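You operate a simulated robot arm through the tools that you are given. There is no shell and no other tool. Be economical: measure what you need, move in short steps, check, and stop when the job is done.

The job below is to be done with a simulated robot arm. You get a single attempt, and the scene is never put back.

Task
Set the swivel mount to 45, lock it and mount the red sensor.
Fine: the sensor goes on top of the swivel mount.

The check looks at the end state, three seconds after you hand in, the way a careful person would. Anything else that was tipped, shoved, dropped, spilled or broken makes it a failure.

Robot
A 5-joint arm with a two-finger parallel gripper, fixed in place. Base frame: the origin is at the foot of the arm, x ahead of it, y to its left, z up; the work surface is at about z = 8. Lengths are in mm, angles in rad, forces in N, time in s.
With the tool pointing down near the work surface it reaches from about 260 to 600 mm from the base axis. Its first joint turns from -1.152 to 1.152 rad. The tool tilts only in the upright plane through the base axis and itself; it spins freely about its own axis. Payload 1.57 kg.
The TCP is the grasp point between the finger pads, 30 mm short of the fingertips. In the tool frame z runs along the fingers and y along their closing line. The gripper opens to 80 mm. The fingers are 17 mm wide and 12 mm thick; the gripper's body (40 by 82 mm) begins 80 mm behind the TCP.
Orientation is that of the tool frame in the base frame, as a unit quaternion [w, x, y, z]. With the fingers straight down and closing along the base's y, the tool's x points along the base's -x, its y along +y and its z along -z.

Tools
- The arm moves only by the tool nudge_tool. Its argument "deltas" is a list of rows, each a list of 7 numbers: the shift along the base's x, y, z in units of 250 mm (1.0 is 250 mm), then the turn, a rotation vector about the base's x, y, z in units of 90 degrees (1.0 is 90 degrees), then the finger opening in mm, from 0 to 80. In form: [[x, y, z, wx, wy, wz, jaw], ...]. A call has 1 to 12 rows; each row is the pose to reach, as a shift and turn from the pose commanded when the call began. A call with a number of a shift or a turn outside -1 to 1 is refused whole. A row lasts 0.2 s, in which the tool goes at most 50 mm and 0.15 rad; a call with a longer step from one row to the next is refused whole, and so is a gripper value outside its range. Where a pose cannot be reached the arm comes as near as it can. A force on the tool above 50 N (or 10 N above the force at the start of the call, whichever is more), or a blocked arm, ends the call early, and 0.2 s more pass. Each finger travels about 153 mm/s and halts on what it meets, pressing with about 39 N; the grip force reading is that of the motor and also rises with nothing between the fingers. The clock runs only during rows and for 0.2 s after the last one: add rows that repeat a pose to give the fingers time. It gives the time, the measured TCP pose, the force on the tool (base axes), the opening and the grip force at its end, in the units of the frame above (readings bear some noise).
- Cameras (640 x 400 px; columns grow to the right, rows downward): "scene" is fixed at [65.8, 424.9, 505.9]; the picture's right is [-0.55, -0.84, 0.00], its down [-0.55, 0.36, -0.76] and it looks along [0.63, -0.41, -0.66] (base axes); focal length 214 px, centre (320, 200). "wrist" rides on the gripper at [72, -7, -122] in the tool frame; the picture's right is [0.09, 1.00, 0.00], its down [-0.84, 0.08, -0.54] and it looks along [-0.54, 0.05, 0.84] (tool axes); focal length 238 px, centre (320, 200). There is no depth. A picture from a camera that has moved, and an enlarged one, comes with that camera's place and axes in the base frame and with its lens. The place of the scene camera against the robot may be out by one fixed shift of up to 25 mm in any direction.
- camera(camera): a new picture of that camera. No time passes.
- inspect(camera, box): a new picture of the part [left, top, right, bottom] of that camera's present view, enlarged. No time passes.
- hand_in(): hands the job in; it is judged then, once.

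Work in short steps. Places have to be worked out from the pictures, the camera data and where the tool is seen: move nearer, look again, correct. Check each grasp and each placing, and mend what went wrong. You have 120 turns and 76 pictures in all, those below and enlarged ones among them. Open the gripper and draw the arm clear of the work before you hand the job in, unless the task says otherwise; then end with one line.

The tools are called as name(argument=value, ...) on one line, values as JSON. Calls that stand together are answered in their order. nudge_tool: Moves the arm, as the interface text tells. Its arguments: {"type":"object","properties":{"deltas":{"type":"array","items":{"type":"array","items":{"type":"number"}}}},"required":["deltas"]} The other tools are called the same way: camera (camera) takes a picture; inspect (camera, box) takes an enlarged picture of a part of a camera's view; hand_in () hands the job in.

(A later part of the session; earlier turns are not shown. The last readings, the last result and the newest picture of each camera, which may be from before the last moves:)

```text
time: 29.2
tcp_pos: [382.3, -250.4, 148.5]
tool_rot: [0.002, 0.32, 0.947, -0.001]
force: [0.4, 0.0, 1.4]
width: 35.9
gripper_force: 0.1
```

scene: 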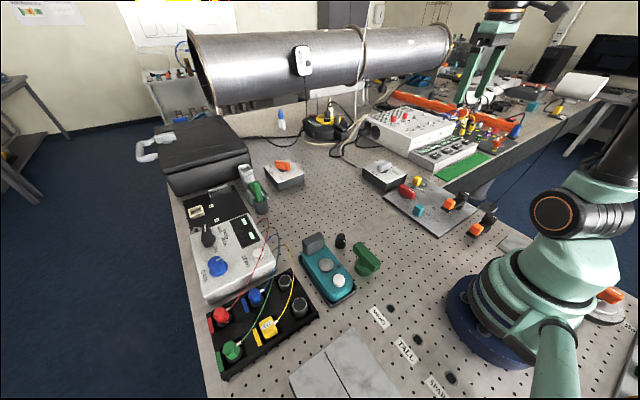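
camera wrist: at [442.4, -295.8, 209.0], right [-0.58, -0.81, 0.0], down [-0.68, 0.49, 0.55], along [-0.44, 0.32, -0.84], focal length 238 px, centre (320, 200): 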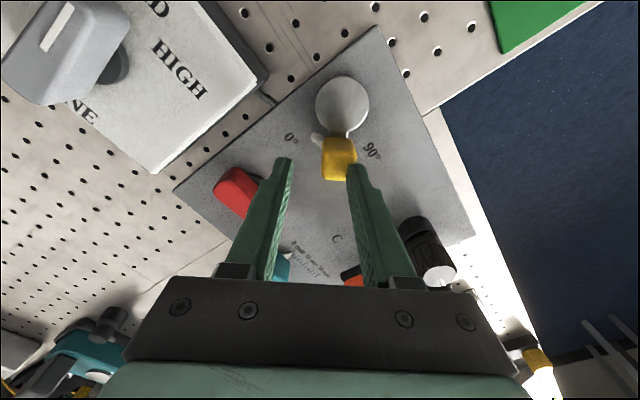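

inspect(camera="wrist", box=[260, 80, 380, 220])

```text
2.86 times, centred on (320, 150) of wrist
camera zoom: at [321.4, -214.8, 271.6], right [0.53, 0.85, 0.0], down [0.71, -0.45, 0.55], along [0.46, -0.29, -0.84], focal length 681 px, centre (320, 343)
```

zoom: 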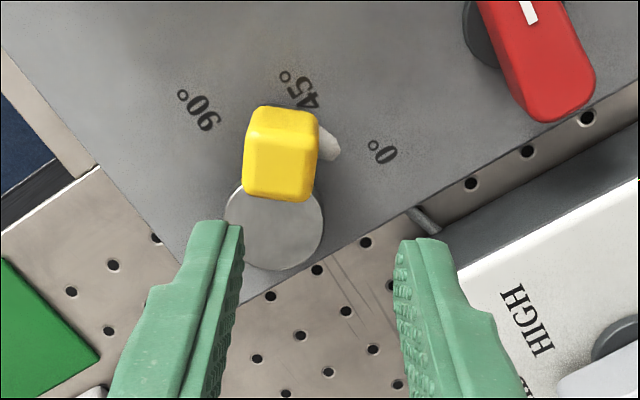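

This side confirms ≈49–50°. I descend aligned with the block (yaw -40.3°) and close on it.

nudge_tool(deltas=[[-0.037, -0.048, 0, 0, 0, -0.033, 40], [-0.037, -0.048, -0.1, 0, 0, -0.033, 40], [-0.037, -0.048, -0.2, 0, 0, -0.033, 40], [-0.037, -0.048, -0.3, 0, 0, -0.033, 40], [-0.037, -0.048, -0.362, 0, 0, -0.033, 40], [-0.037, -0.048, -0.362, 0, 0, -0.033, 40], [-0.037, -0.048, -0.362, 0, 0, -0.033, 20], [-0.037, -0.048, -0.362, 0, 0, -0.033, 20]])

```text
time: 31.0
tcp_pos: [374.6, -265.6, 57.4]
tool_rot: [0.0, 0.343, 0.939, 0.0]
force: [2.6, 8.9, 0.5]
width: 27.5
gripper_force: 4.4
```

nudge_tool(deltas=[[0, 0, 0, 0, 0, 0, 20], [0, 0, 0, 0, 0, 0, 20]])

inspect(camera="wrist", box=[240, 100, 400, 240])

```text
time: 31.6
tcp_pos: [372.9, -265.5, 58.7]
tool_rot: [0.001, 0.343, 0.939, -0.001]
force: [1.3, 6.6, -1.8]
width: 25.7
gripper_force: 11.0
```

```text
2.86 times, centred on (320, 170) of wrist
camera zoom: at [314.5, -225.9, 180.2], right [0.57, 0.82, 0.0], down [0.69, -0.48, 0.54], along [0.45, -0.31, -0.84], focal length 681 px, centre (320, 286)
```

zoom: 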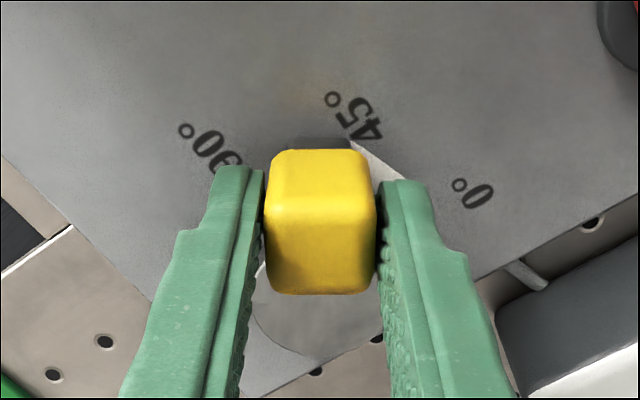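

nudge_tool(deltas=[[0, 0, 0, 0, 0, 0, 15], [0.004, 0.004, 0, 0, 0, -0.027, 15], [0.0084, 0.0092, 0, 0, 0, -0.0545, 15], [0.0084, 0.0092, 0, 0, 0, -0.0545, 15]])

inspect(camera="wrist", box=[240, 100, 400, 240])

```text
time: 32.6
tcp_pos: [376.9, -263.3, 58.6]
tool_rot: [0.003, 0.384, 0.923, -0.002]
force: [8.1, 3.5, -10.1]
width: 24.4
gripper_force: 35.8
```

```text
2.86 times, centred on (320, 170) of wrist
camera zoom: at [321.2, -217.0, 180.3], right [0.64, 0.77, 0.0], down [0.64, -0.54, 0.55], along [0.42, -0.35, -0.84], focal length 681 px, centre (320, 286)
```

zoom: 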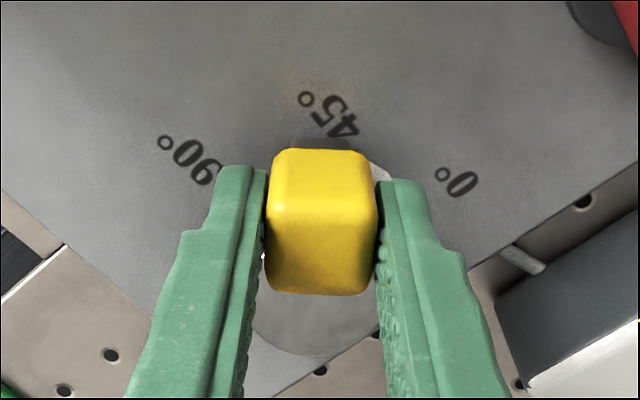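

nudge_tool(deltas=[[0, 0, 0, 0, 0, 0, 36], [0, 0, 0, 0, 0, 0, 40], [0, 0, 0.15, 0, 0, 0, 40], [0, 0, 0.3, 0, 0, 0, 40], [0, 0, 0.36, 0, 0, 0, 40], [0, 0, 0.36, 0, 0, 0, 40]])

inspect(camera="wrist", box=[275, 85, 375, 185])

```text
time: 34.0
tcp_pos: [376.4, -262.4, 148.5]
tool_rot: [0.001, 0.384, 0.923, -0.001]
force: [-0.1, 1.0, 0.3]
width: 39.9
gripper_force: 0.1
```

```text
4.00 times, centred on (325, 135) of wrist
camera zoom: at [320.8, -217.2, 270.8], right [0.64, 0.77, 0.0], down [0.64, -0.54, 0.55], along [0.42, -0.35, -0.84], focal length 953 px, centre (300, 460)
```

zoom: 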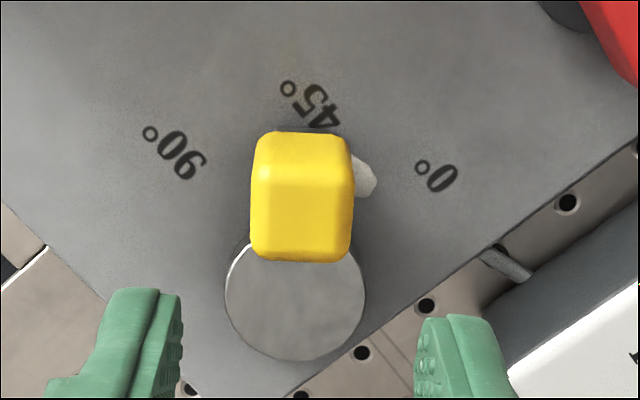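

The lever now measures ≈45.5–46.5°, in line with the 45° label within measuring error. Next is the red lever: I move above it with the fingers closing along y.

nudge_tool(deltas=[[0, 0.06, 0, 0, 0, 0.09, 40], [-0.01, 0.12, 0, 0, 0, 0.18, 40], [-0.02, 0.18, 0, 0, 0, 0.27, 40], [-0.024, 0.25, 0, 0, 0, 0.36, 40], [-0.024, 0.33, 0, 0, 0, 0.45, 40], [-0.024, 0.33, 0, 0, 0, 0.502, 40], [-0.024, 0.33, 0, 0, 0, 0.502, 40]])

inspect(camera="wrist", box=[250, 80, 390, 220])

```text
time: 35.6
tcp_pos: [370.7, -179.7, 149.1]
tool_rot: [0.002, 0.0, 1.0, -0.001]
force: [-0.4, 0.5, 0.7]
width: 40.0
gripper_force: 0.1
```

```text
2.86 times, centred on (320, 150) of wrist
camera zoom: at [298.2, -187.5, 271.4], right [-0.09, 1.0, 0.0], down [0.84, 0.08, 0.54], along [0.54, 0.05, -0.84], focal length 681 px, centre (320, 343)
```

zoom: 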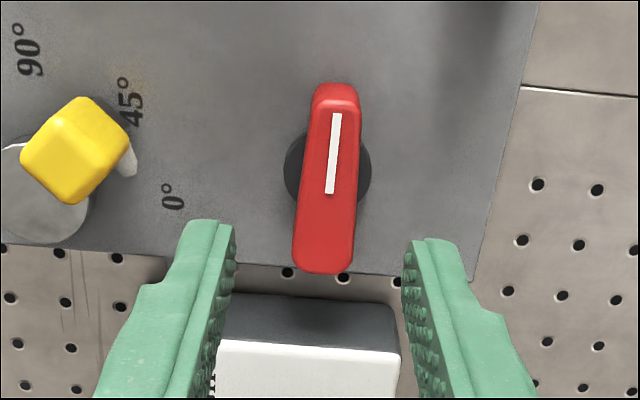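

The red lever lies along x, centred at about (381,-177). I descend on it and close.

nudge_tool(deltas=[[0.041, 0.011, -0.1, 0, 0, 0, 40], [0.041, 0.011, -0.2, 0, 0, 0, 40], [0.041, 0.011, -0.3, 0, 0, 0, 40], [0.041, 0.011, -0.37, 0, 0, 0, 40], [0.041, 0.011, -0.37, 0, 0, 0, 40], [0.041, 0.011, -0.37, 0, 0, 0, 20], [0.041, 0.011, -0.37, 0, 0, 0, 14], [0.041, 0.011, -0.37, 0, 0, 0, 10], [0.041, 0.011, -0.37, 0, 0, 0, 10]])

inspect(camera="wrist", box=[250, 80, 390, 220])

```text
time: 37.6
tcp_pos: [380.3, -175.6, 55.4]
tool_rot: [0.001, 0.0, 1.0, 0.0]
force: [2.8, 14.0, -3.2]
width: 21.9
gripper_force: 7.0
```

```text
2.86 times, centred on (320, 150) of wrist
camera zoom: at [308.5, -184.1, 178.0], right [-0.09, 1.0, 0.0], down [0.84, 0.08, 0.54], along [0.54, 0.05, -0.84], focal length 681 px, centre (320, 343)
```

zoom: 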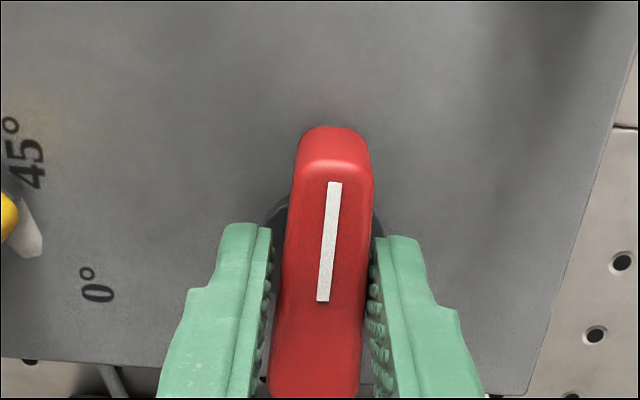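

nudge_tool(deltas=[[0, 0, 0, 0, 0, 0, 10], [0, 0, 0, 0, 0, 0, 10], [0, 0, 0, 0, 0, -0.07, 10], [0, 0, 0, 0, 0, -0.14, 10], [0, 0, 0, 0, 0, -0.2, 10], [0, 0, 0, 0, 0, -0.2, 10]])

inspect(camera="wrist", box=[250, 80, 390, 220])

```text
time: 39.0
tcp_pos: [376.8, -174.7, 55.5]
tool_rot: [-0.002, 0.158, 0.988, 0.0]
force: [-10.7, 23.3, 2.1]
width: 26.2
gripper_force: 9.6
```

```text
2.86 times, centred on (320, 150) of wrist
camera zoom: at [307.7, -160.6, 178.3], right [0.22, 0.98, 0.0], down [0.82, -0.19, 0.54], along [0.53, -0.12, -0.84], focal length 681 px, centre (320, 343)
```

zoom: 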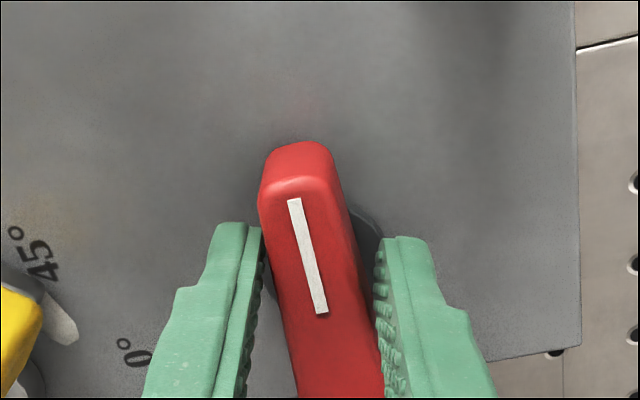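

Clockwise the lever stayed still against a stop. I turn back and try counterclockwise.

nudge_tool(deltas=[[0, 0, 0, 0, 0, 0.08, 30], [0, 0, 0, 0, 0, 0.16, 24], [0, 0, 0, 0, 0, 0.2, 14], [0, 0, 0, 0, 0, 0.2, 10], [0, 0, 0, 0, 0, 0.2, 10], [0, 0, 0, 0, 0, 0.28, 10], [0, 0, 0, 0, 0, 0.36, 10], [0, 0, 0, 0, 0, 0.42, 10], [0, 0, 0, 0, 0, 0.42, 10]])

inspect(camera="wrist", box=[250, 80, 390, 220])

```text
time: 41.0
tcp_pos: [380.9, -175.1, 56.8]
tool_rot: [0.002, -0.172, 0.985, -0.001]
force: [10.3, 3.8, -0.3]
width: 20.4
gripper_force: 34.3
```

```text
2.86 times, centred on (320, 150) of wrist
camera zoom: at [314.9, -208.6, 178.3], right [-0.42, 0.91, 0.0], down [0.76, 0.36, 0.55], along [0.5, 0.23, -0.84], focal length 681 px, centre (320, 343)
```

zoom: 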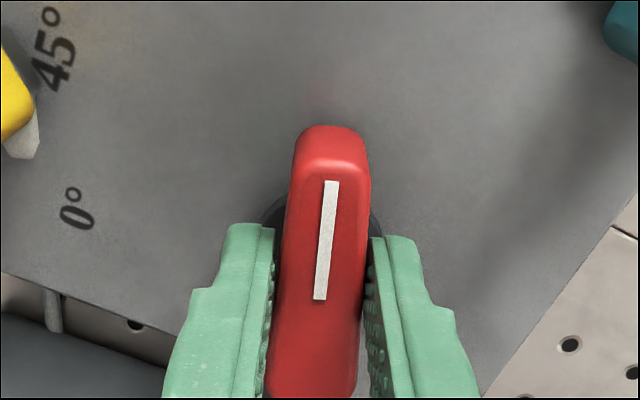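

It follows counterclockwise. I continue in steps towards 90°.

nudge_tool(deltas=[[0, 0, 0, 0, 0, 0.09, 10], [0, 0, 0, 0, 0, 0.18, 10], [0, 0, 0, 0, 0, 0.27, 10], [0, 0, 0, 0, 0, 0.36, 10], [0, 0, 0, 0, 0, 0.45, 10], [0, 0, 0, 0, 0, 0.54, 10], [0, 0, 0, 0, 0, 0.63, 10], [0, 0, 0, 0, 0, 0.72, 10], [0, 0, 0, 0, 0, 0.78, 10], [0, 0, 0, 0, 0, 0.78, 10]])

camera(camera="wrist")

```text
time: 43.2
tcp_pos: [384.6, -175.9, 57.5]
tool_rot: [-0.002, 0.708, -0.706, 0.006]
force: [26.6, -15.1, -10.7]
width: 20.7
gripper_force: 34.2
```

```text
23 pictures are left
camera wrist: at [389.9, -250.2, 180.1], right [-1.0, -0.09, -0.01], down [-0.09, 0.84, 0.54], along [-0.04, 0.53, -0.84], focal length 238 px, centre (320, 200)
```

wrist: 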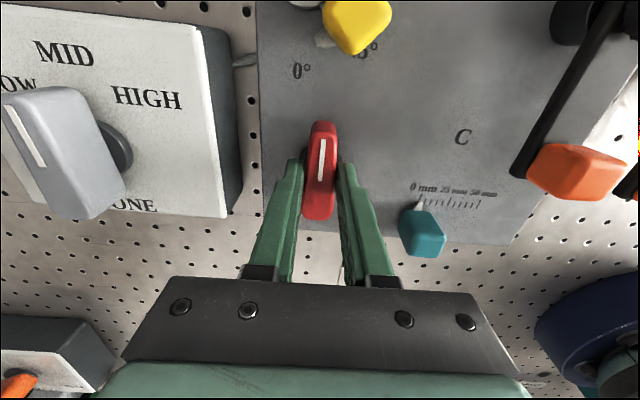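

The lever turned 90° and points at the swivel. I try a little more, to feel for the end stop.

nudge_tool(deltas=[[0, 0, 0, 0, 0, 0.05, 10], [0, 0, 0, 0, 0, 0.1, 10], [0, 0, 0, 0, 0, 0.1, 10]])

inspect(camera="wrist", box=[250, 80, 390, 220])

```text
time: 44.0
tcp_pos: [384.8, -177.1, 57.6]
tool_rot: [-0.002, 0.761, -0.649, 0.008]
force: [36.0, -5.7, -15.1]
width: 22.1
gripper_force: 35.8
```

```text
2.86 times, centred on (320, 150) of wrist
camera zoom: at [401.5, -249.4, 180.5], right [-0.97, -0.25, -0.01], down [-0.22, 0.82, 0.53], along [-0.12, 0.52, -0.85], focal length 681 px, centre (320, 343)
```

zoom: 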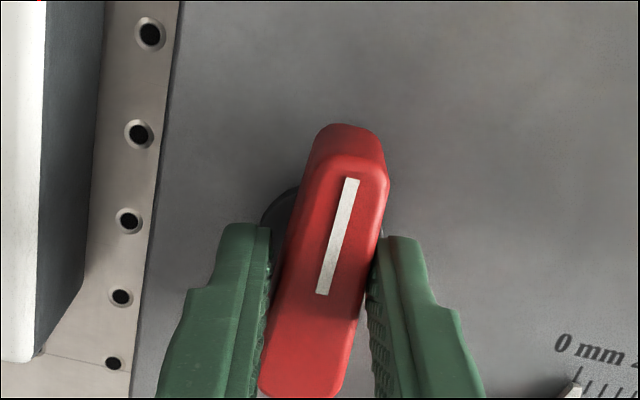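

The stop is at about 90°. I turn back square to the lever, release and rise.

nudge_tool(deltas=[[0, 0, 0, 0, 0, -0.08, 12], [0, 0, 0, 0, 0, -0.1, 30], [0, 0, 0, 0, 0, -0.1, 40], [0, 0, 0.12, 0, 0, -0.1, 40], [0, 0, 0.25, 0, 0, -0.1, 40], [0, 0, 0.36, 0, 0, -0.1, 40], [0, 0, 0.36, 0, 0, -0.1, 40]])

camera(camera="wrist")

```text
time: 45.6
tcp_pos: [380.3, -176.2, 144.9]
tool_rot: [0.0, 0.707, -0.707, -0.002]
force: [0.1, -0.1, -0.5]
width: 40.0
gripper_force: 0.2
```

```text
21 pictures are left
camera wrist: at [387.6, -249.2, 267.7], right [-1.0, -0.09, 0.0], down [-0.08, 0.84, 0.54], along [-0.05, 0.54, -0.84], focal length 238 px, centre (320, 200)
```

wrist: 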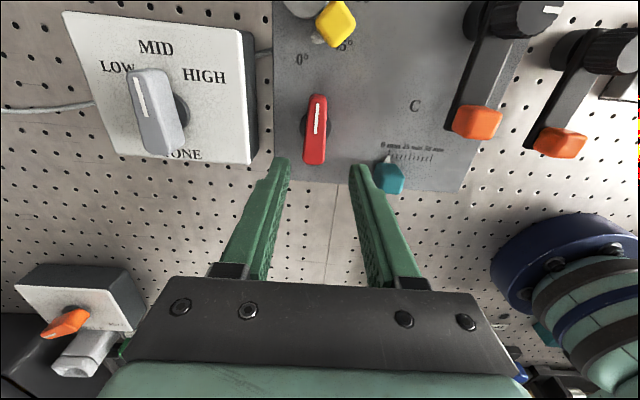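

Lever is at its 90° stop. Now a gentle lock test: I close the fingers on the yellow block a few mm towards 0° and see whether it gives.

nudge_tool(deltas=[[0, -0.06, 0, 0, 0, 0.08, 46], [0, -0.12, 0, 0, 0, 0.16, 46], [0, -0.18, 0, 0, 0, 0.24, 46], [0, -0.24, 0, 0, 0, 0.32, 46], [-0.005, -0.3, 0, 0, 0, 0.4, 46], [-0.009, -0.325, 0, 0, 0, 0.478, 46], [-0.009, -0.325, 0, 0, 0, 0.478, 46]])

inspect(camera="wrist", box=[275, 55, 365, 155])

```text
time: 47.2
tcp_pos: [379.6, -256.6, 145.7]
tool_rot: [-0.001, 0.917, -0.398, -0.002]
force: [0.3, -0.1, 0.3]
width: 45.9
gripper_force: 0.1
```

```text
4.00 times, centred on (320, 105) of wrist
camera zoom: at [433.1, -307.3, 267.4], right [-0.66, -0.75, 0.0], down [-0.63, 0.56, 0.55], along [-0.41, 0.36, -0.84], focal length 953 px, centre (320, 580)
```

zoom: 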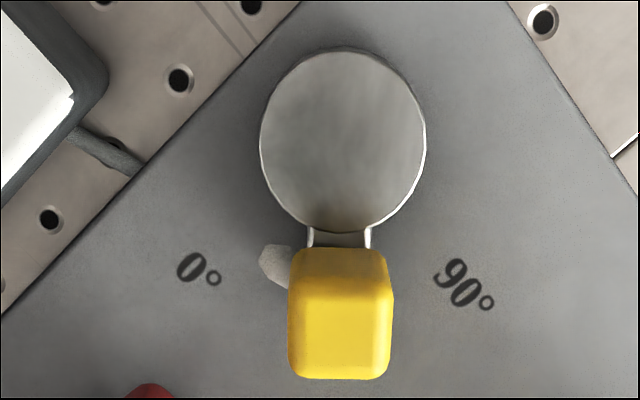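

nudge_tool(deltas=[[-0.009, -0.008, -0.1, 0, 0, 0, 46], [-0.009, -0.008, -0.2, 0, 0, 0, 46], [-0.009, -0.008, -0.3, 0, 0, 0, 46], [-0.009, -0.008, -0.345, 0, 0, 0, 46], [-0.009, -0.008, -0.345, 0, 0, 0, 46], [-0.009, -0.008, -0.345, 0, 0, 0, 30], [-0.009, -0.008, -0.345, 0, 0, 0, 20], [-0.009, -0.008, -0.345, 0, 0, 0, 15], [-0.009, -0.008, -0.345, 0, 0, 0, 15], [-0.009, -0.008, -0.345, 0, 0, 0, 15]])

```text
time: 49.4
tcp_pos: [377.8, -261.8, 60.5]
tool_rot: [0.0, 0.918, -0.397, -0.001]
force: [17.8, 13.2, -10.7]
width: 24.2
gripper_force: 35.6
```

The tool was pulled to the block rather than the reverse. I push a few mm further towards 0° to be sure.

nudge_tool(deltas=[[0.01, 0.01, 0, 0, 0, 0, 15], [0.02, 0.018, 0, 0, 0, 0, 15], [0.02, 0.018, 0, 0, 0, 0, 15]])

```text
time: 50.2
tcp_pos: [380.3, -257.5, 60.7]
tool_rot: [0.0, 0.916, -0.402, -0.002]
force: [-20.2, -16.8, 17.0]
width: 25.2
gripper_force: 36.6
```

inspect(camera="wrist", box=[250, 60, 390, 200])

```text
2.86 times, centred on (320, 130) of wrist
camera zoom: at [434.4, -307.4, 182.3], right [-0.67, -0.74, 0.0], down [-0.62, 0.56, 0.55], along [-0.41, 0.37, -0.84], focal length 681 px, centre (320, 400)
```

zoom: 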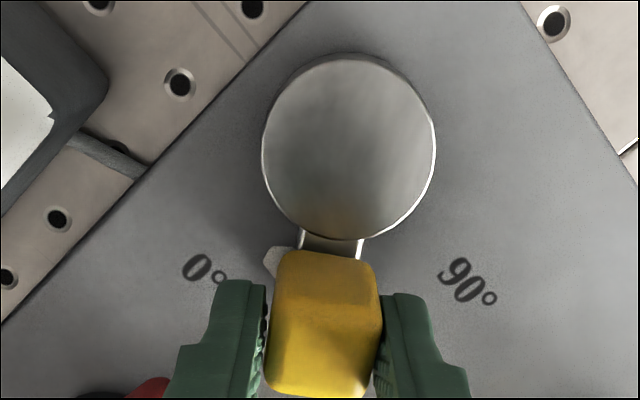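

The lever did move. I release and see where it rests.

nudge_tool(deltas=[[0, 0, 0, 0, 0, 0, 30], [0, 0, 0, 0, 0, 0, 40], [0, 0, 0, 0, 0, 0, 46], [0, 0, 0.12, 0, 0, 0, 46], [0, 0, 0.24, 0, 0, 0, 46], [0, 0, 0.34, 0, 0, 0, 46], [0, 0, 0.34, 0, 0, 0, 46]])

camera(camera="wrist")

inspect(camera="wrist", box=[275, 55, 365, 155])

```text
time: 51.8
tcp_pos: [379.1, -255.2, 146.5]
tool_rot: [0.001, 0.917, -0.398, -0.001]
force: [0.0, -0.3, 0.3]
width: 45.8
gripper_force: 0.0
```

```text
18 pictures are left
camera wrist: at [434.3, -305.1, 268.6], right [-0.67, -0.75, 0.0], down [-0.63, 0.56, 0.55], along [-0.41, 0.36, -0.84], focal length 238 px, centre (320, 200)
```

wrist: 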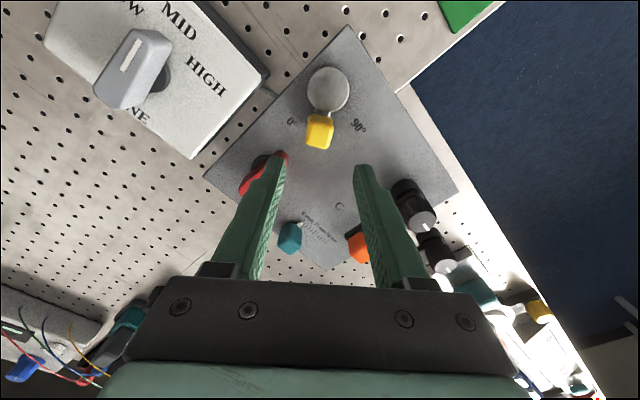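

```text
4.00 times, centred on (320, 105) of wrist
camera zoom: at [434.3, -305.1, 268.6], right [-0.67, -0.75, 0.0], down [-0.63, 0.56, 0.55], along [-0.41, 0.36, -0.84], focal length 953 px, centre (320, 580)
```

zoom: 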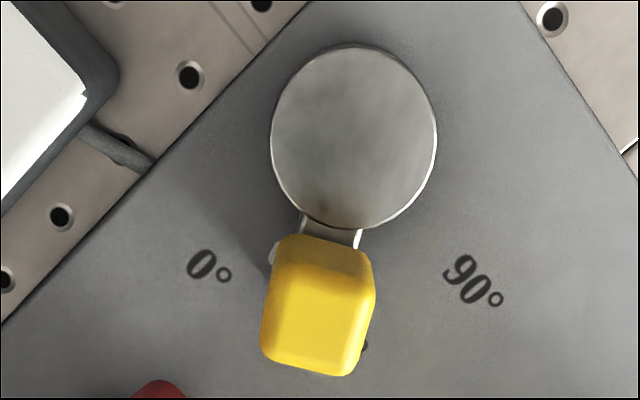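

The lever stayed moved (~34°), so the red lever at its stop does not hold it physically. I need to see the plate and the crank levers better for lock markings.

inspect(camera="scene", box=[395, 165, 525, 255])

```text
4.44 times, centred on (460, 210) of scene
camera zoom: at [65.8, 424.9, 505.9], right [-0.55, -0.84, 0.0], down [-0.55, 0.36, -0.76], along [0.63, -0.41, -0.66], focal length 953 px, centre (-302, 156)
```

zoom: 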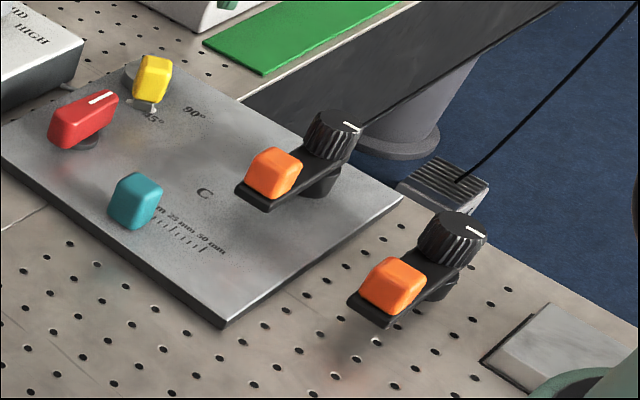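

No lock marks are visible. To measure how hard the lever is to turn, I descend again and push it with a single finger towards 45°, reading the force.

nudge_tool(deltas=[[0, 0, -0.1, 0, 0, -0.055, 46], [0, 0, -0.2, 0, 0, -0.055, 46], [0, 0, -0.3, 0, 0, -0.055, 46], [0, 0, -0.344, 0, 0, -0.055, 46], [0, 0, -0.344, 0, 0, -0.055, 46]])

nudge_tool(deltas=[[-0.011, -0.008, 0, 0, 0, 0, 46], [-0.022, -0.016, 0, 0, 0, 0, 46], [-0.022, -0.016, 0, 0, 0, 0, 46]])

nudge_tool(deltas=[[-0.008, -0.006, 0, 0, 0, 0, 46], [-0.016, -0.012, 0, 0, 0, 0, 46], [-0.016, -0.012, 0, 0, 0, 0, 46]])

```text
time: 53.0
tcp_pos: [378.9, -255.1, 60.2]
tool_rot: [0.0, 0.899, -0.439, -0.002]
force: [-0.1, 0.1, 0.2]
width: 45.9
gripper_force: 0.0
```

```text
time: 53.8
tcp_pos: [374.9, -259.4, 60.1]
tool_rot: [0.0, 0.898, -0.44, -0.002]
force: [-0.2, 0.7, 0.1]
width: 46.1
gripper_force: 0.3
```

```text
time: 54.6
tcp_pos: [370.3, -260.2, 60.2]
tool_rot: [0.0, 0.899, -0.439, -0.001]
force: [0.6, 1.1, 0.5]
width: 46.4
gripper_force: 0.1
```

nudge_tool(deltas=[[-0.007, -0.006, 0, 0, 0, 0, 46], [-0.013, -0.011, 0, 0, 0, 0, 46], [-0.013, -0.011, 0, 0, 0, 0, 46]])

nudge_tool(deltas=[[-0.007, -0.006, 0, 0, 0, 0, 46], [-0.013, -0.011, 0, 0, 0, 0, 46], [-0.013, -0.011, 0, 0, 0, 0, 46]])

```text
time: 55.4
tcp_pos: [367.7, -265.3, 58.4]
tool_rot: [0.001, 0.899, -0.438, -0.001]
force: [1.1, 0.7, -0.3]
width: 46.6
gripper_force: 0.9
```

```text
time: 56.2
tcp_pos: [364.2, -267.6, 58.5]
tool_rot: [0.001, 0.899, -0.439, -0.002]
force: [0.5, 0.4, -0.4]
width: 46.3
gripper_force: 0.5
```

inspect(camera="wrist", box=[230, 40, 410, 220])

```text
2.22 times, centred on (320, 130) of wrist
camera zoom: at [414.3, -322.4, 180.9], right [-0.73, -0.69, 0.0], down [-0.57, 0.61, 0.55], along [-0.37, 0.4, -0.84], focal length 530 px, centre (320, 356)
```

zoom: 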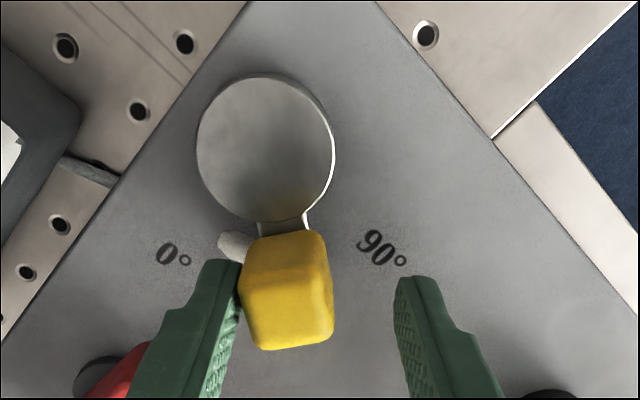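

Pushed by one finger with only about 1 N, the lever swings easily now (≈53°), whereas earlier it seemed to need far more force. So the red lever's first position may have been the locked one. I go back to the red lever to compare.

nudge_tool(deltas=[[0.012, 0.012, 0, 0, 0, 0, 46], [0.012, 0.012, 0.12, 0, 0, 0, 46], [0.012, 0.012, 0.25, 0, 0, 0, 46], [0.02, 0.06, 0.34, 0, 0, -0.08, 42], [0.03, 0.16, 0.34, 0, 0, -0.16, 42], [0.04, 0.26, 0.34, 0, 0, -0.25, 42], [0.065, 0.366, 0.34, 0, 0, -0.34, 42], [0.065, 0.366, 0.34, 0, 0, -0.421, 42], [0.065, 0.366, 0.34, 0, 0, -0.421, 42]])

```text
time: 58.2
tcp_pos: [380.5, -175.2, 144.9]
tool_rot: [0.0, 0.707, -0.707, -0.001]
force: [-0.3, -0.4, 0.0]
width: 41.7
gripper_force: 0.0
```

nudge_tool(deltas=[[0, 0, -0.1, 0, 0, 0, 42], [0, 0, -0.2, 0, 0, 0, 42], [0, 0, -0.3, 0, 0, 0, 42], [0, 0, -0.35, 0, 0, 0, 42], [0, 0, -0.35, 0, 0, 0, 42], [0, 0, -0.35, 0, 0, 0, 25], [0, 0, -0.35, 0, 0, 0, 15], [0, 0, -0.35, 0, 0, 0, 10], [0, 0, -0.35, 0, 0, 0, 10]])

nudge_tool(deltas=[[0, 0, 0, 0, 0, -0.09, 10], [0, 0, 0, 0, 0, -0.18, 10], [0, 0, 0, 0, 0, -0.27, 10], [0, 0, 0, 0, 0, -0.36, 10], [0, 0, 0, 0, 0, -0.45, 10], [0, 0, 0, 0, 0, -0.54, 10], [0, 0, 0, 0, 0, -0.63, 10], [0, 0, 0, 0, 0, -0.72, 10], [0, 0, 0, 0, 0, -0.81, 10], [0, 0, 0, 0, 0, -0.9, 10], [0, 0, 0, 0, 0, -0.98, 10], [0, 0, 0, 0, 0, -1.0, 10]])

```text
time: 60.2
tcp_pos: [382.1, -177.6, 55.9]
tool_rot: [-0.001, 0.709, -0.706, 0.002]
force: [18.2, 0.6, 0.4]
width: 26.2
gripper_force: 9.3
```

```text
time: 62.8
tcp_pos: [379.9, -174.9, 56.7]
tool_rot: [0.001, -0.002, 1.0, 0.0]
force: [19.9, 21.6, -0.6]
width: 20.5
gripper_force: 34.0
```

Red is back at its first position. I release and return to the yellow block for the same single-finger push.

nudge_tool(deltas=[[0, 0, 0, 0, 0, 0, 30], [0, 0, 0, 0, 0, 0, 40], [0, 0, 0.12, 0, 0, 0, 46], [0, 0, 0.25, 0, 0, 0, 46], [0, -0.04, 0.35, 0, 0, -0.09, 46], [0, -0.12, 0.35, 0, 0, -0.18, 46], [-0.01, -0.2, 0.35, 0, 0, -0.27, 46], [-0.02, -0.28, 0.35, 0, 0, -0.36, 46], [-0.034, -0.356, 0.35, 0, 0, -0.444, 46], [-0.034, -0.356, 0.35, 0, 0, -0.444, 46]])

camera(camera="wrist")

```text
time: 65.0
tcp_pos: [371.0, -266.4, 144.0]
tool_rot: [0.002, 0.341, 0.94, -0.001]
force: [-0.5, -0.2, 0.3]
width: 46.1
gripper_force: 0.1
```

```text
14 pictures are left
camera wrist: at [311.7, -225.4, 266.1], right [0.57, 0.82, 0.0], down [0.69, -0.48, 0.54], along [0.45, -0.31, -0.84], focal length 238 px, centre (320, 200)
```

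wrist: 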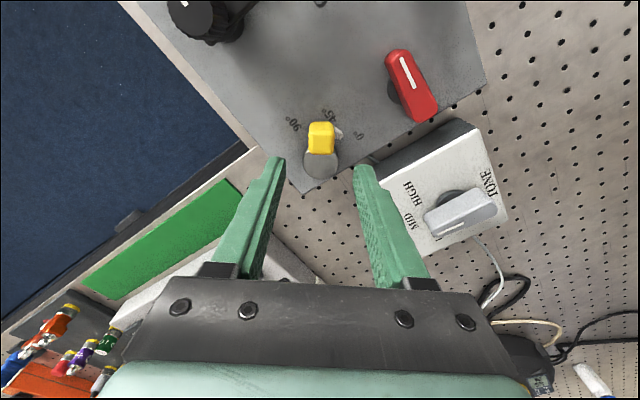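

nudge_tool(deltas=[[0, 0, -0.1, 0, 0, -0.03, 46], [0, 0, -0.2, 0, 0, -0.03, 46], [0, 0, -0.3, 0, 0, -0.03, 46], [0, 0, -0.344, 0, 0, -0.03, 46], [0, 0, -0.344, 0, 0, -0.03, 46]])

nudge_tool(deltas=[[0.012, 0.015, 0, 0, 0, 0, 46], [0.023, 0.03, 0, 0, 0, 0, 46], [0.023, 0.03, 0, 0, 0, 0, 46]])

nudge_tool(deltas=[[0.006, 0.008, 0, 0, 0, 0, 46], [0.012, 0.015, 0, 0, 0, 0, 46], [0.012, 0.015, 0, 0, 0, 0, 46]])

```text
time: 66.2
tcp_pos: [372.5, -266.1, 55.8]
tool_rot: [0.002, 0.363, 0.932, 0.0]
force: [0.1, -0.1, 0.1]
width: 45.6
gripper_force: 0.1
```

```text
time: 67.0
tcp_pos: [379.1, -257.7, 57.0]
tool_rot: [0.002, 0.363, 0.932, -0.001]
force: [-1.0, -0.5, -0.2]
width: 45.8
gripper_force: 0.1
```

```text
time: 67.8
tcp_pos: [381.7, -253.0, 56.7]
tool_rot: [0.002, 0.362, 0.932, -0.001]
force: [-2.3, -1.5, -0.3]
width: 48.7
gripper_force: 2.0
```

nudge_tool(deltas=[[0.006, 0.007, 0, 0, 0, 0, 46], [0.011, 0.012, 0, 0, 0, 0, 46], [0.011, 0.012, 0, 0, 0, 0, 46]])

inspect(camera="wrist", box=[230, 80, 410, 260])

```text
time: 68.6
tcp_pos: [383.9, -250.7, 57.1]
tool_rot: [0.002, 0.363, 0.932, 0.0]
force: [-2.8, -1.9, 0.7]
width: 49.2
gripper_force: 1.9
```

```text
2.22 times, centred on (320, 170) of wrist
camera zoom: at [326.0, -208.9, 178.8], right [0.6, 0.8, 0.0], down [0.67, -0.51, 0.55], along [0.43, -0.33, -0.84], focal length 530 px, centre (320, 267)
```

zoom: 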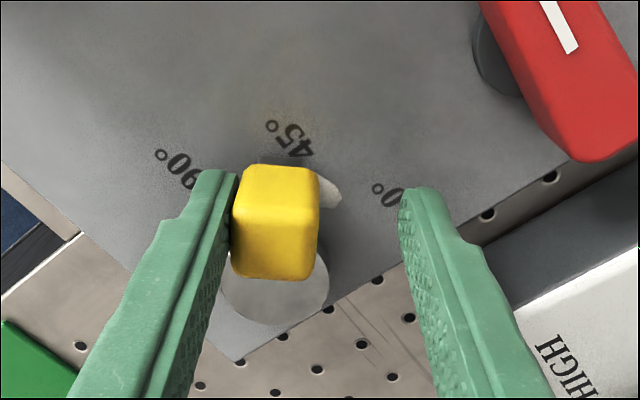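

Contact moved it back to about 47° with ≈3.4 N and the finger pushed back 3 mm — stiffer than before. For a clean comparison I push counterclockwise with the other finger, too.

nudge_tool(deltas=[[-0.02, -0.022, 0, 0, 0, 0, 46], [-0.04, -0.044, 0, 0, 0, 0, 46], [-0.06, -0.064, 0, 0, 0, 0, 46], [-0.06, -0.064, 0, 0, 0, 0, 46]])

nudge_tool(deltas=[[-0.007, -0.008, 0, 0, 0, 0, 46], [-0.011, -0.012, 0, 0, 0, 0, 46], [-0.011, -0.012, 0, 0, 0, 0, 46]])

nudge_tool(deltas=[[-0.007, -0.008, 0, 0, 0, 0, 46], [-0.011, -0.012, 0, 0, 0, 0, 46], [-0.011, -0.012, 0, 0, 0, 0, 46]])

```text
time: 69.6
tcp_pos: [366.8, -266.8, 57.9]
tool_rot: [0.002, 0.363, 0.932, -0.001]
force: [0.3, -0.4, 0.6]
width: 45.8
gripper_force: 0.0
```

```text
time: 70.4
tcp_pos: [366.2, -268.5, 57.0]
tool_rot: [0.002, 0.363, 0.932, 0.0]
force: [1.7, 2.6, -0.5]
width: 48.5
gripper_force: 1.9
```

```text
time: 71.2
tcp_pos: [363.7, -271.9, 57.2]
tool_rot: [0.002, 0.363, 0.932, 0.0]
force: [1.5, 6.5, -0.3]
width: 52.3
gripper_force: 3.7
```

With red in its first position the finger gets pushed back (6.7 N) — the lever resists now. I check where it is.

inspect(camera="wrist", box=[230, 80, 410, 260])

```text
2.22 times, centred on (320, 170) of wrist
camera zoom: at [305.9, -230.0, 179.6], right [0.6, 0.8, 0.0], down [0.67, -0.51, 0.54], along [0.43, -0.33, -0.84], focal length 530 px, centre (320, 267)
```

zoom: 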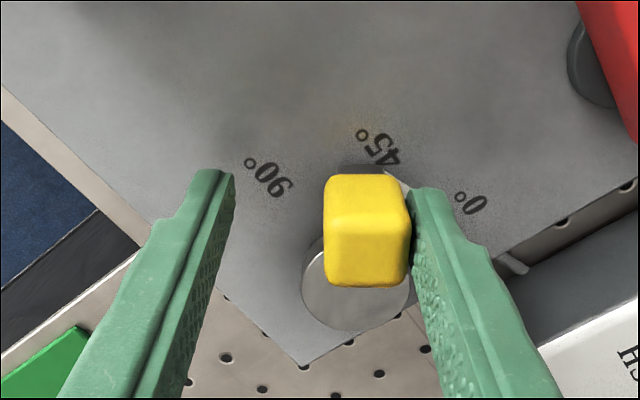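

The lever needs much more force with red in its first (clockwise) position, so clockwise is "locked" and it probably started locked. I now grip the block centred on the 45° line to set it, before pressing red firmly clockwise.

nudge_tool(deltas=[[0.024, 0.023, 0, 0, 0, -0.02, 46], [0.048, 0.046, 0, 0, 0, -0.038, 46], [0.048, 0.046, 0, 0, 0, -0.038, 35], [0.048, 0.046, 0, 0, 0, -0.038, 25], [0.048, 0.046, 0, 0, 0, -0.038, 15], [0.048, 0.046, 0, 0, 0, -0.038, 15], [0.048, 0.046, 0, 0, 0, -0.038, 15]])

```text
time: 72.8
tcp_pos: [376.6, -259.5, 57.2]
tool_rot: [0.002, 0.389, 0.921, -0.001]
force: [7.0, 12.9, -1.3]
width: 24.0
gripper_force: 36.5
```

nudge_tool(deltas=[[0, 0, 0, 0, 0, 0, 30], [0, 0, 0, 0, 0, 0, 40], [0, 0, 0, 0, 0, 0, 46], [0, 0, 0.12, 0, 0, 0, 46], [0, 0, 0.25, 0, 0, 0, 46], [0, 0, 0.36, 0, 0, 0, 46], [0, 0, 0.36, 0, 0, 0, 46]])

inspect(camera="wrist", box=[275, 85, 375, 185])

```text
time: 74.4
tcp_pos: [375.0, -261.3, 147.0]
tool_rot: [0.002, 0.39, 0.921, -0.001]
force: [-0.7, 0.3, 0.0]
width: 46.0
gripper_force: 0.1
```

```text
4.00 times, centred on (325, 135) of wrist
camera zoom: at [319.6, -214.8, 269.8], right [0.65, 0.76, 0.0], down [0.64, -0.55, 0.55], along [0.41, -0.35, -0.84], focal length 953 px, centre (300, 460)
```

zoom: 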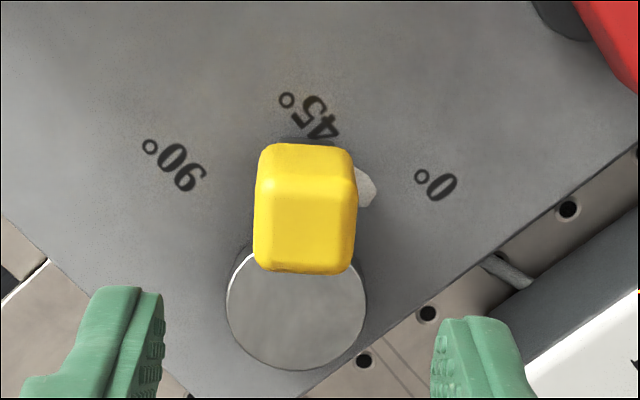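

The lever now reads 44.8°. Next I press the red lever firmly clockwise onto its stop: I go over it at yaw 0, grip, turn clockwise, then open before turning back.

nudge_tool(deltas=[[0, 0.06, 0, 0, 0, 0.09, 42], [0, 0.12, 0, 0, 0, 0.18, 42], [0.01, 0.18, 0, 0, 0, 0.27, 42], [0.02, 0.25, 0, 0, 0, 0.36, 42], [0.024, 0.31, 0, 0, 0, 0.45, 42], [0.024, 0.337, 0, 0, 0, 0.51, 42], [0.024, 0.337, -0.12, 0, 0, 0.51, 42], [0.024, 0.337, -0.25, 0, 0, 0.51, 42], [0.024, 0.337, -0.36, 0, 0, 0.51, 42], [0.024, 0.337, -0.36, 0, 0, 0.51, 42]])

nudge_tool(deltas=[[0, 0, 0, 0, 0, 0, 25], [0, 0, 0, 0, 0, 0, 12], [0, 0, 0, 0, 0, 0, 10], [0, 0, 0, 0, 0, 0, 10], [0, 0, 0, 0, 0, 0, 10]])

nudge_tool(deltas=[[0, 0, 0, 0, 0, -0.05, 10], [0, 0, 0, 0, 0, -0.1, 10], [0, 0, 0, 0, 0, -0.1, 10]])

inspect(camera="wrist", box=[250, 80, 390, 220])

```text
time: 76.6
tcp_pos: [381.2, -178.4, 54.3]
tool_rot: [0.002, 0.001, 1.0, -0.001]
force: [-0.3, -0.1, 1.0]
width: 42.0
gripper_force: 0.1
```

```text
time: 77.8
tcp_pos: [381.1, -176.8, 55.2]
tool_rot: [0.0, 0.0, 1.0, -0.002]
force: [5.7, 15.6, -2.6]
width: 24.4
gripper_force: 8.2
```

```text
time: 78.6
tcp_pos: [379.5, -176.1, 55.4]
tool_rot: [-0.002, 0.08, 0.997, -0.001]
force: [-7.8, 18.5, -3.4]
width: 25.7
gripper_force: 8.1
```

```text
2.86 times, centred on (320, 150) of wrist
camera zoom: at [307.8, -173.2, 178.2], right [0.07, 1.0, 0.0], down [0.84, -0.06, 0.54], along [0.54, -0.03, -0.84], focal length 681 px, centre (320, 343)
```

zoom: 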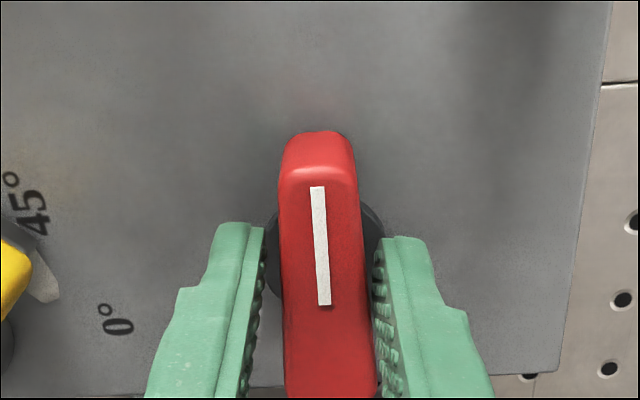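

Red is against its clockwise stop and does not follow further. I open, rise and return to the yellow block for a short push test.

nudge_tool(deltas=[[0, 0, 0, 0, 0, 0, 30], [0, 0, 0, 0, 0, 0, 42], [0, 0, 0.12, 0, 0, 0, 46], [0, 0, 0.25, 0, 0, 0, 46], [0, 0, 0.36, 0, 0, 0, 46], [0, -0.06, 0.36, 0, 0, -0.08, 46], [0, -0.13, 0.36, 0, 0, -0.16, 46], [-0.005, -0.2, 0.36, 0, 0, -0.24, 46], [-0.01, -0.27, 0.36, 0, 0, -0.32, 46], [-0.022, -0.335, 0.36, 0, 0, -0.4, 46], [-0.022, -0.335, 0.36, 0, 0, -0.4, 46]])

nudge_tool(deltas=[[0, 0, -0.1, 0, 0, 0, 46], [0, 0, -0.2, 0, 0, 0, 46], [0, 0, -0.3, 0, 0, 0, 46], [0, 0, -0.355, 0, 0, 0, 46], [0, 0, -0.355, 0, 0, 0, 46]])

nudge_tool(deltas=[[-0.015, -0.015, 0, 0, 0, 0, 46], [-0.03, -0.03, 0, 0, 0, 0, 46], [-0.03, -0.03, 0, 0, 0, 0, 46]])

nudge_tool(deltas=[[-0.008, -0.008, 0, 0, 0, 0, 46], [-0.012, -0.012, 0, 0, 0, 0, 46], [-0.012, -0.012, 0, 0, 0, 0, 46]])

```text
time: 81.0
tcp_pos: [375.2, -259.9, 146.8]
tool_rot: [0.001, 0.384, 0.923, -0.001]
force: [0.4, 0.3, 0.4]
width: 46.0
gripper_force: 0.0
```

```text
time: 82.2
tcp_pos: [377.1, -260.9, 59.3]
tool_rot: [0.001, 0.383, 0.924, -0.002]
force: [0.4, 0.1, -0.3]
width: 46.2
gripper_force: 0.1
```

```text
time: 83.0
tcp_pos: [368.7, -268.8, 60.4]
tool_rot: [0.001, 0.383, 0.924, -0.001]
force: [0.9, 1.6, -0.6]
width: 47.4
gripper_force: 0.4
```

```text
time: 83.8
tcp_pos: [364.1, -271.0, 59.2]
tool_rot: [0.002, 0.383, 0.924, -0.001]
force: [2.8, 7.9, 1.4]
width: 52.8
gripper_force: 4.0
```

The finger was pushed back by the full travel at 8 N while the block held: clockwise is locked. I back off, rise, and head for the sensor rack.

nudge_tool(deltas=[[0.02, 0.02, 0, 0, 0, 0, 46], [0.042, 0.042, 0, 0, 0, 0, 46], [0.042, 0.042, 0.15, 0, 0, 0, 46], [0.042, 0.042, 0.33, 0, 0, 0, 46], [0.04, 0.06, 0.5, 0, 0, 0.09, 46], [0.02, 0.16, 0.65, 0, 0, 0.18, 46], [0, 0.3, 0.78, 0, 0, 0.27, 46], [-0.02, 0.46, 0.88, 0, 0, 0.36, 46], [-0.02, 0.64, 0.93, 0, 0, 0.45, 46], [-0.02, 0.82, 0.95, 0, 0, 0.54, 46], [-0.02, 0.99, 0.95, 0, 0, 0.63, 46]])

```text
time: 86.2
tcp_pos: [358.2, -24.9, 296.5]
tool_rot: [0.002, -0.102, 0.995, -0.001]
force: [0.5, 0.0, -0.9]
width: 45.8
gripper_force: 0.1
```

nudge_tool(deltas=[[0.02, 0.18, 0.03, 0, 0, 0.08, 46], [0.02, 0.37, 0.06, 0, 0, 0.16, 46], [0.02, 0.56, 0.06, 0, 0, 0.24, 46], [0, 0.75, 0.06, 0, 0, 0.32, 46], [-0.04, 0.93, 0.06, 0, 0, 0.4, 46], [-0.07, 1.0, 0.06, 0, 0, 0.48, 46]])

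nudge_tool(deltas=[[-0.06, 0.18, 0, 0, 0, 0, 46], [-0.12, 0.36, 0, 0, 0, 0, 46], [-0.17, 0.54, -0.06, 0, 0, 0, 46], [-0.21, 0.7, -0.15, 0, 0, 0, 46], [-0.22, 0.8, -0.3, 0, 0, 0, 46], [-0.22, 0.8, -0.45, 0, 0, 0, 46], [-0.22, 0.8, -0.45, 0, 0, 0, 46]])

camera(camera="wrist")

```text
time: 87.6
tcp_pos: [340.9, 226.7, 315.8]
tool_rot: [0.002, -0.462, 0.887, 0.0]
force: [0.3, 1.4, -0.5]
width: 46.3
gripper_force: 0.1
```

```text
time: 89.2
tcp_pos: [291.0, 427.0, 200.1]
tool_rot: [0.002, -0.461, 0.888, 0.0]
force: [-0.2, -0.2, -0.3]
width: 45.8
gripper_force: 0.1
```

```text
9 pictures are left
camera wrist: at [254.5, 362.1, 322.5], right [-0.87, 0.5, 0.0], down [0.42, 0.73, 0.55], along [0.27, 0.47, -0.84], focal length 238 px, centre (320, 200)
```

wrist: 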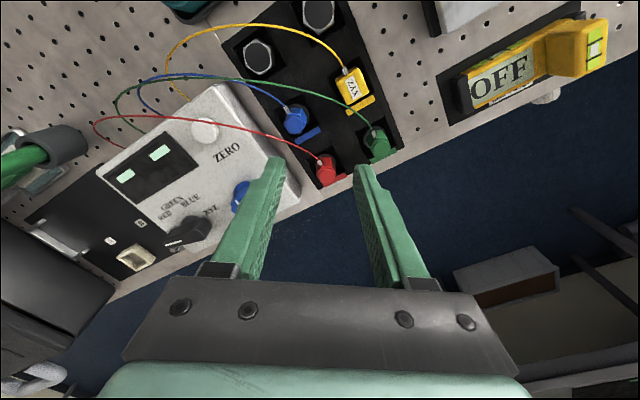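

inspect(camera="wrist", box=[290, 130, 370, 210])

```text
5.00 times, centred on (330, 170) of wrist
camera zoom: at [254.5, 362.1, 322.5], right [-0.87, 0.5, 0.0], down [0.42, 0.73, 0.55], along [0.27, 0.47, -0.84], focal length 1192 px, centre (270, 350)
```

zoom: 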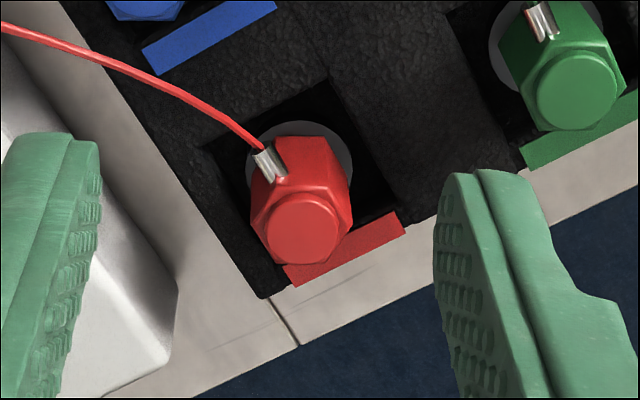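

Sensor top is triangulated at (315, 484, 56), flats facing ±x, wire stub towards -y. I move above it at yaw 90° (fingers closing along x) with a narrow opening, then look.

nudge_tool(deltas=[[0.02, 0.05, -0.05, 0, 0, 0.08, 34], [0.04, 0.1, -0.1, 0, 0, 0.16, 34], [0.06, 0.15, -0.15, 0, 0, 0.24, 34], [0.08, 0.2, -0.2, 0, 0, 0.32, 34], [0.096, 0.229, -0.24, 0, 0, 0.39, 34], [0.096, 0.229, -0.28, 0, 0, 0.39, 34], [0.096, 0.229, -0.28, 0, 0, 0.39, 34]])

inspect(camera="wrist", box=[230, 60, 410, 230])

```text
time: 90.8
tcp_pos: [314.3, 485.4, 129.9]
tool_rot: [0.001, -0.707, 0.708, 0.0]
force: [-0.9, 0.8, 0.1]
width: 34.0
gripper_force: 0.0
```

```text
2.35 times, centred on (320, 145) of wrist
camera zoom: at [320.4, 410.8, 251.4], right [-1.0, -0.09, 0.0], down [-0.08, 0.84, 0.54], along [-0.05, 0.54, -0.84], focal length 561 px, centre (320, 329)
```

zoom: 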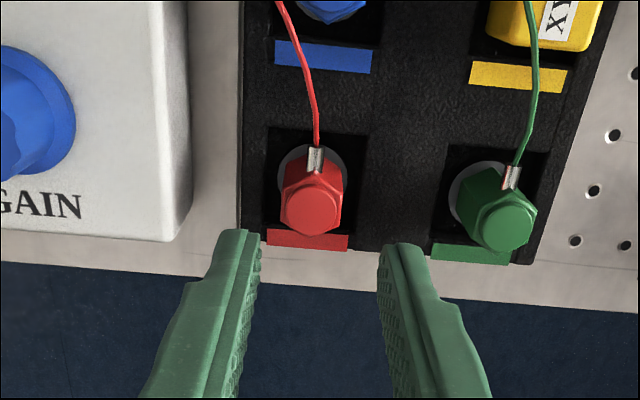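

The view confirms sensor centre ≈(316, 485) with clear room on both sides. I descend to grip the upper hex body.

nudge_tool(deltas=[[0.006, 0, -0.08, 0, 0, 0, 36], [0.006, 0, -0.16, 0, 0, 0, 36], [0.006, 0, -0.22, 0, 0, 0, 36], [0.006, 0, -0.27, 0, 0, 0, 36], [0.006, 0, -0.27, 0, 0, 0, 36]])

nudge_tool(deltas=[[0, 0, 0, 0, 0, 0, 25], [0, 0, 0, 0, 0, 0, 15], [0, 0, 0, 0, 0, 0, 12], [0, 0, 0, 0, 0, 0, 12]])

```text
time: 92.0
tcp_pos: [314.5, 485.1, 62.4]
tool_rot: [0.002, -0.707, 0.707, 0.0]
force: [0.2, -0.5, -0.7]
width: 36.3
gripper_force: 0.1
```

```text
time: 93.0
tcp_pos: [313.6, 484.8, 62.9]
tool_rot: [-0.001, 0.708, -0.707, -0.001]
force: [-0.3, 1.3, 0.1]
width: 21.9
gripper_force: 34.6
```

Gripped at 21.9 mm with little side force. I lift it straight up slowly.

nudge_tool(deltas=[[0, 0, 0.04, 0, 0, 0, 12], [0, 0, 0.1, 0, 0, 0, 12], [0, 0, 0.2, 0, 0, 0, 12], [0, 0, 0.34, 0, 0, 0, 12], [0, 0, 0.48, 0, 0, 0, 12], [0, 0, 0.48, 0, 0, 0, 12]])

camera(camera="wrist")

```text
time: 94.4
tcp_pos: [314.6, 483.1, 179.5]
tool_rot: [-0.001, 0.707, -0.707, 0.001]
force: [-0.5, 0.2, -0.6]
width: 21.9
gripper_force: 34.8
```

```text
6 pictures are left
camera wrist: at [321.4, 409.2, 302.4], right [-1.0, -0.09, 0.0], down [-0.08, 0.84, 0.54], along [-0.05, 0.54, -0.84], focal length 238 px, centre (320, 200)
```

wrist: 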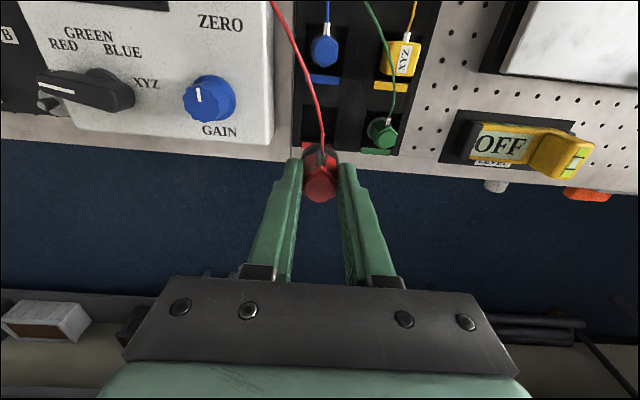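

The red sensor is held. I carry it high across towards the swivel mount.

nudge_tool(deltas=[[0, -0.05, 0.14, 0, 0, 0, 12], [0.04, -0.17, 0.27, 0, 0, 0, 12], [0.1, -0.33, 0.34, 0, 0, 0, 12], [0.16, -0.5, 0.36, 0, 0, 0, 12], [0.22, -0.67, 0.36, 0, 0, 0, 12], [0.27, -0.84, 0.36, 0, 0, 0, 12], [0.31, -1.0, 0.36, 0, 0, 0, 12]])

nudge_tool(deltas=[[0.04, -0.17, 0, 0, 0, 0, 12], [0.07, -0.34, 0, 0, 0, 0, 12], [0.09, -0.51, 0, 0, 0, 0, 12], [0.1, -0.68, 0, 0, 0, 0, 12], [0.1, -0.85, 0, 0, 0, 0, 12], [0.1, -1.0, 0, 0, 0, 0, 12]])

nudge_tool(deltas=[[0, -0.17, 0, 0, 0, 0.06, 12], [0, -0.34, 0, 0, 0, 0.12, 12], [0, -0.51, 0, 0, 0, 0.18, 12], [-0.02, -0.68, 0, 0, 0, 0.24, 12], [-0.03, -0.84, 0, 0, 0, 0.3, 12], [-0.04, -0.99, 0, 0, 0, 0.333, 12], [-0.04, -0.99, 0, 0, 0, 0.333, 12]])

```text
time: 96.0
tcp_pos: [391.5, 229.2, 270.2]
tool_rot: [-0.001, 0.707, -0.707, -0.001]
force: [0.5, -0.1, -0.7]
width: 22.0
gripper_force: 34.7
```

```text
time: 97.4
tcp_pos: [415.5, -16.9, 271.4]
tool_rot: [-0.001, -0.707, 0.708, 0.001]
force: [-0.1, 0.1, -0.8]
width: 21.8
gripper_force: 34.5
```

```text
time: 99.0
tcp_pos: [405.8, -265.6, 268.2]
tool_rot: [0.0, 0.866, -0.501, -0.002]
force: [0.3, -0.1, -0.5]
width: 21.9
gripper_force: 35.2
```

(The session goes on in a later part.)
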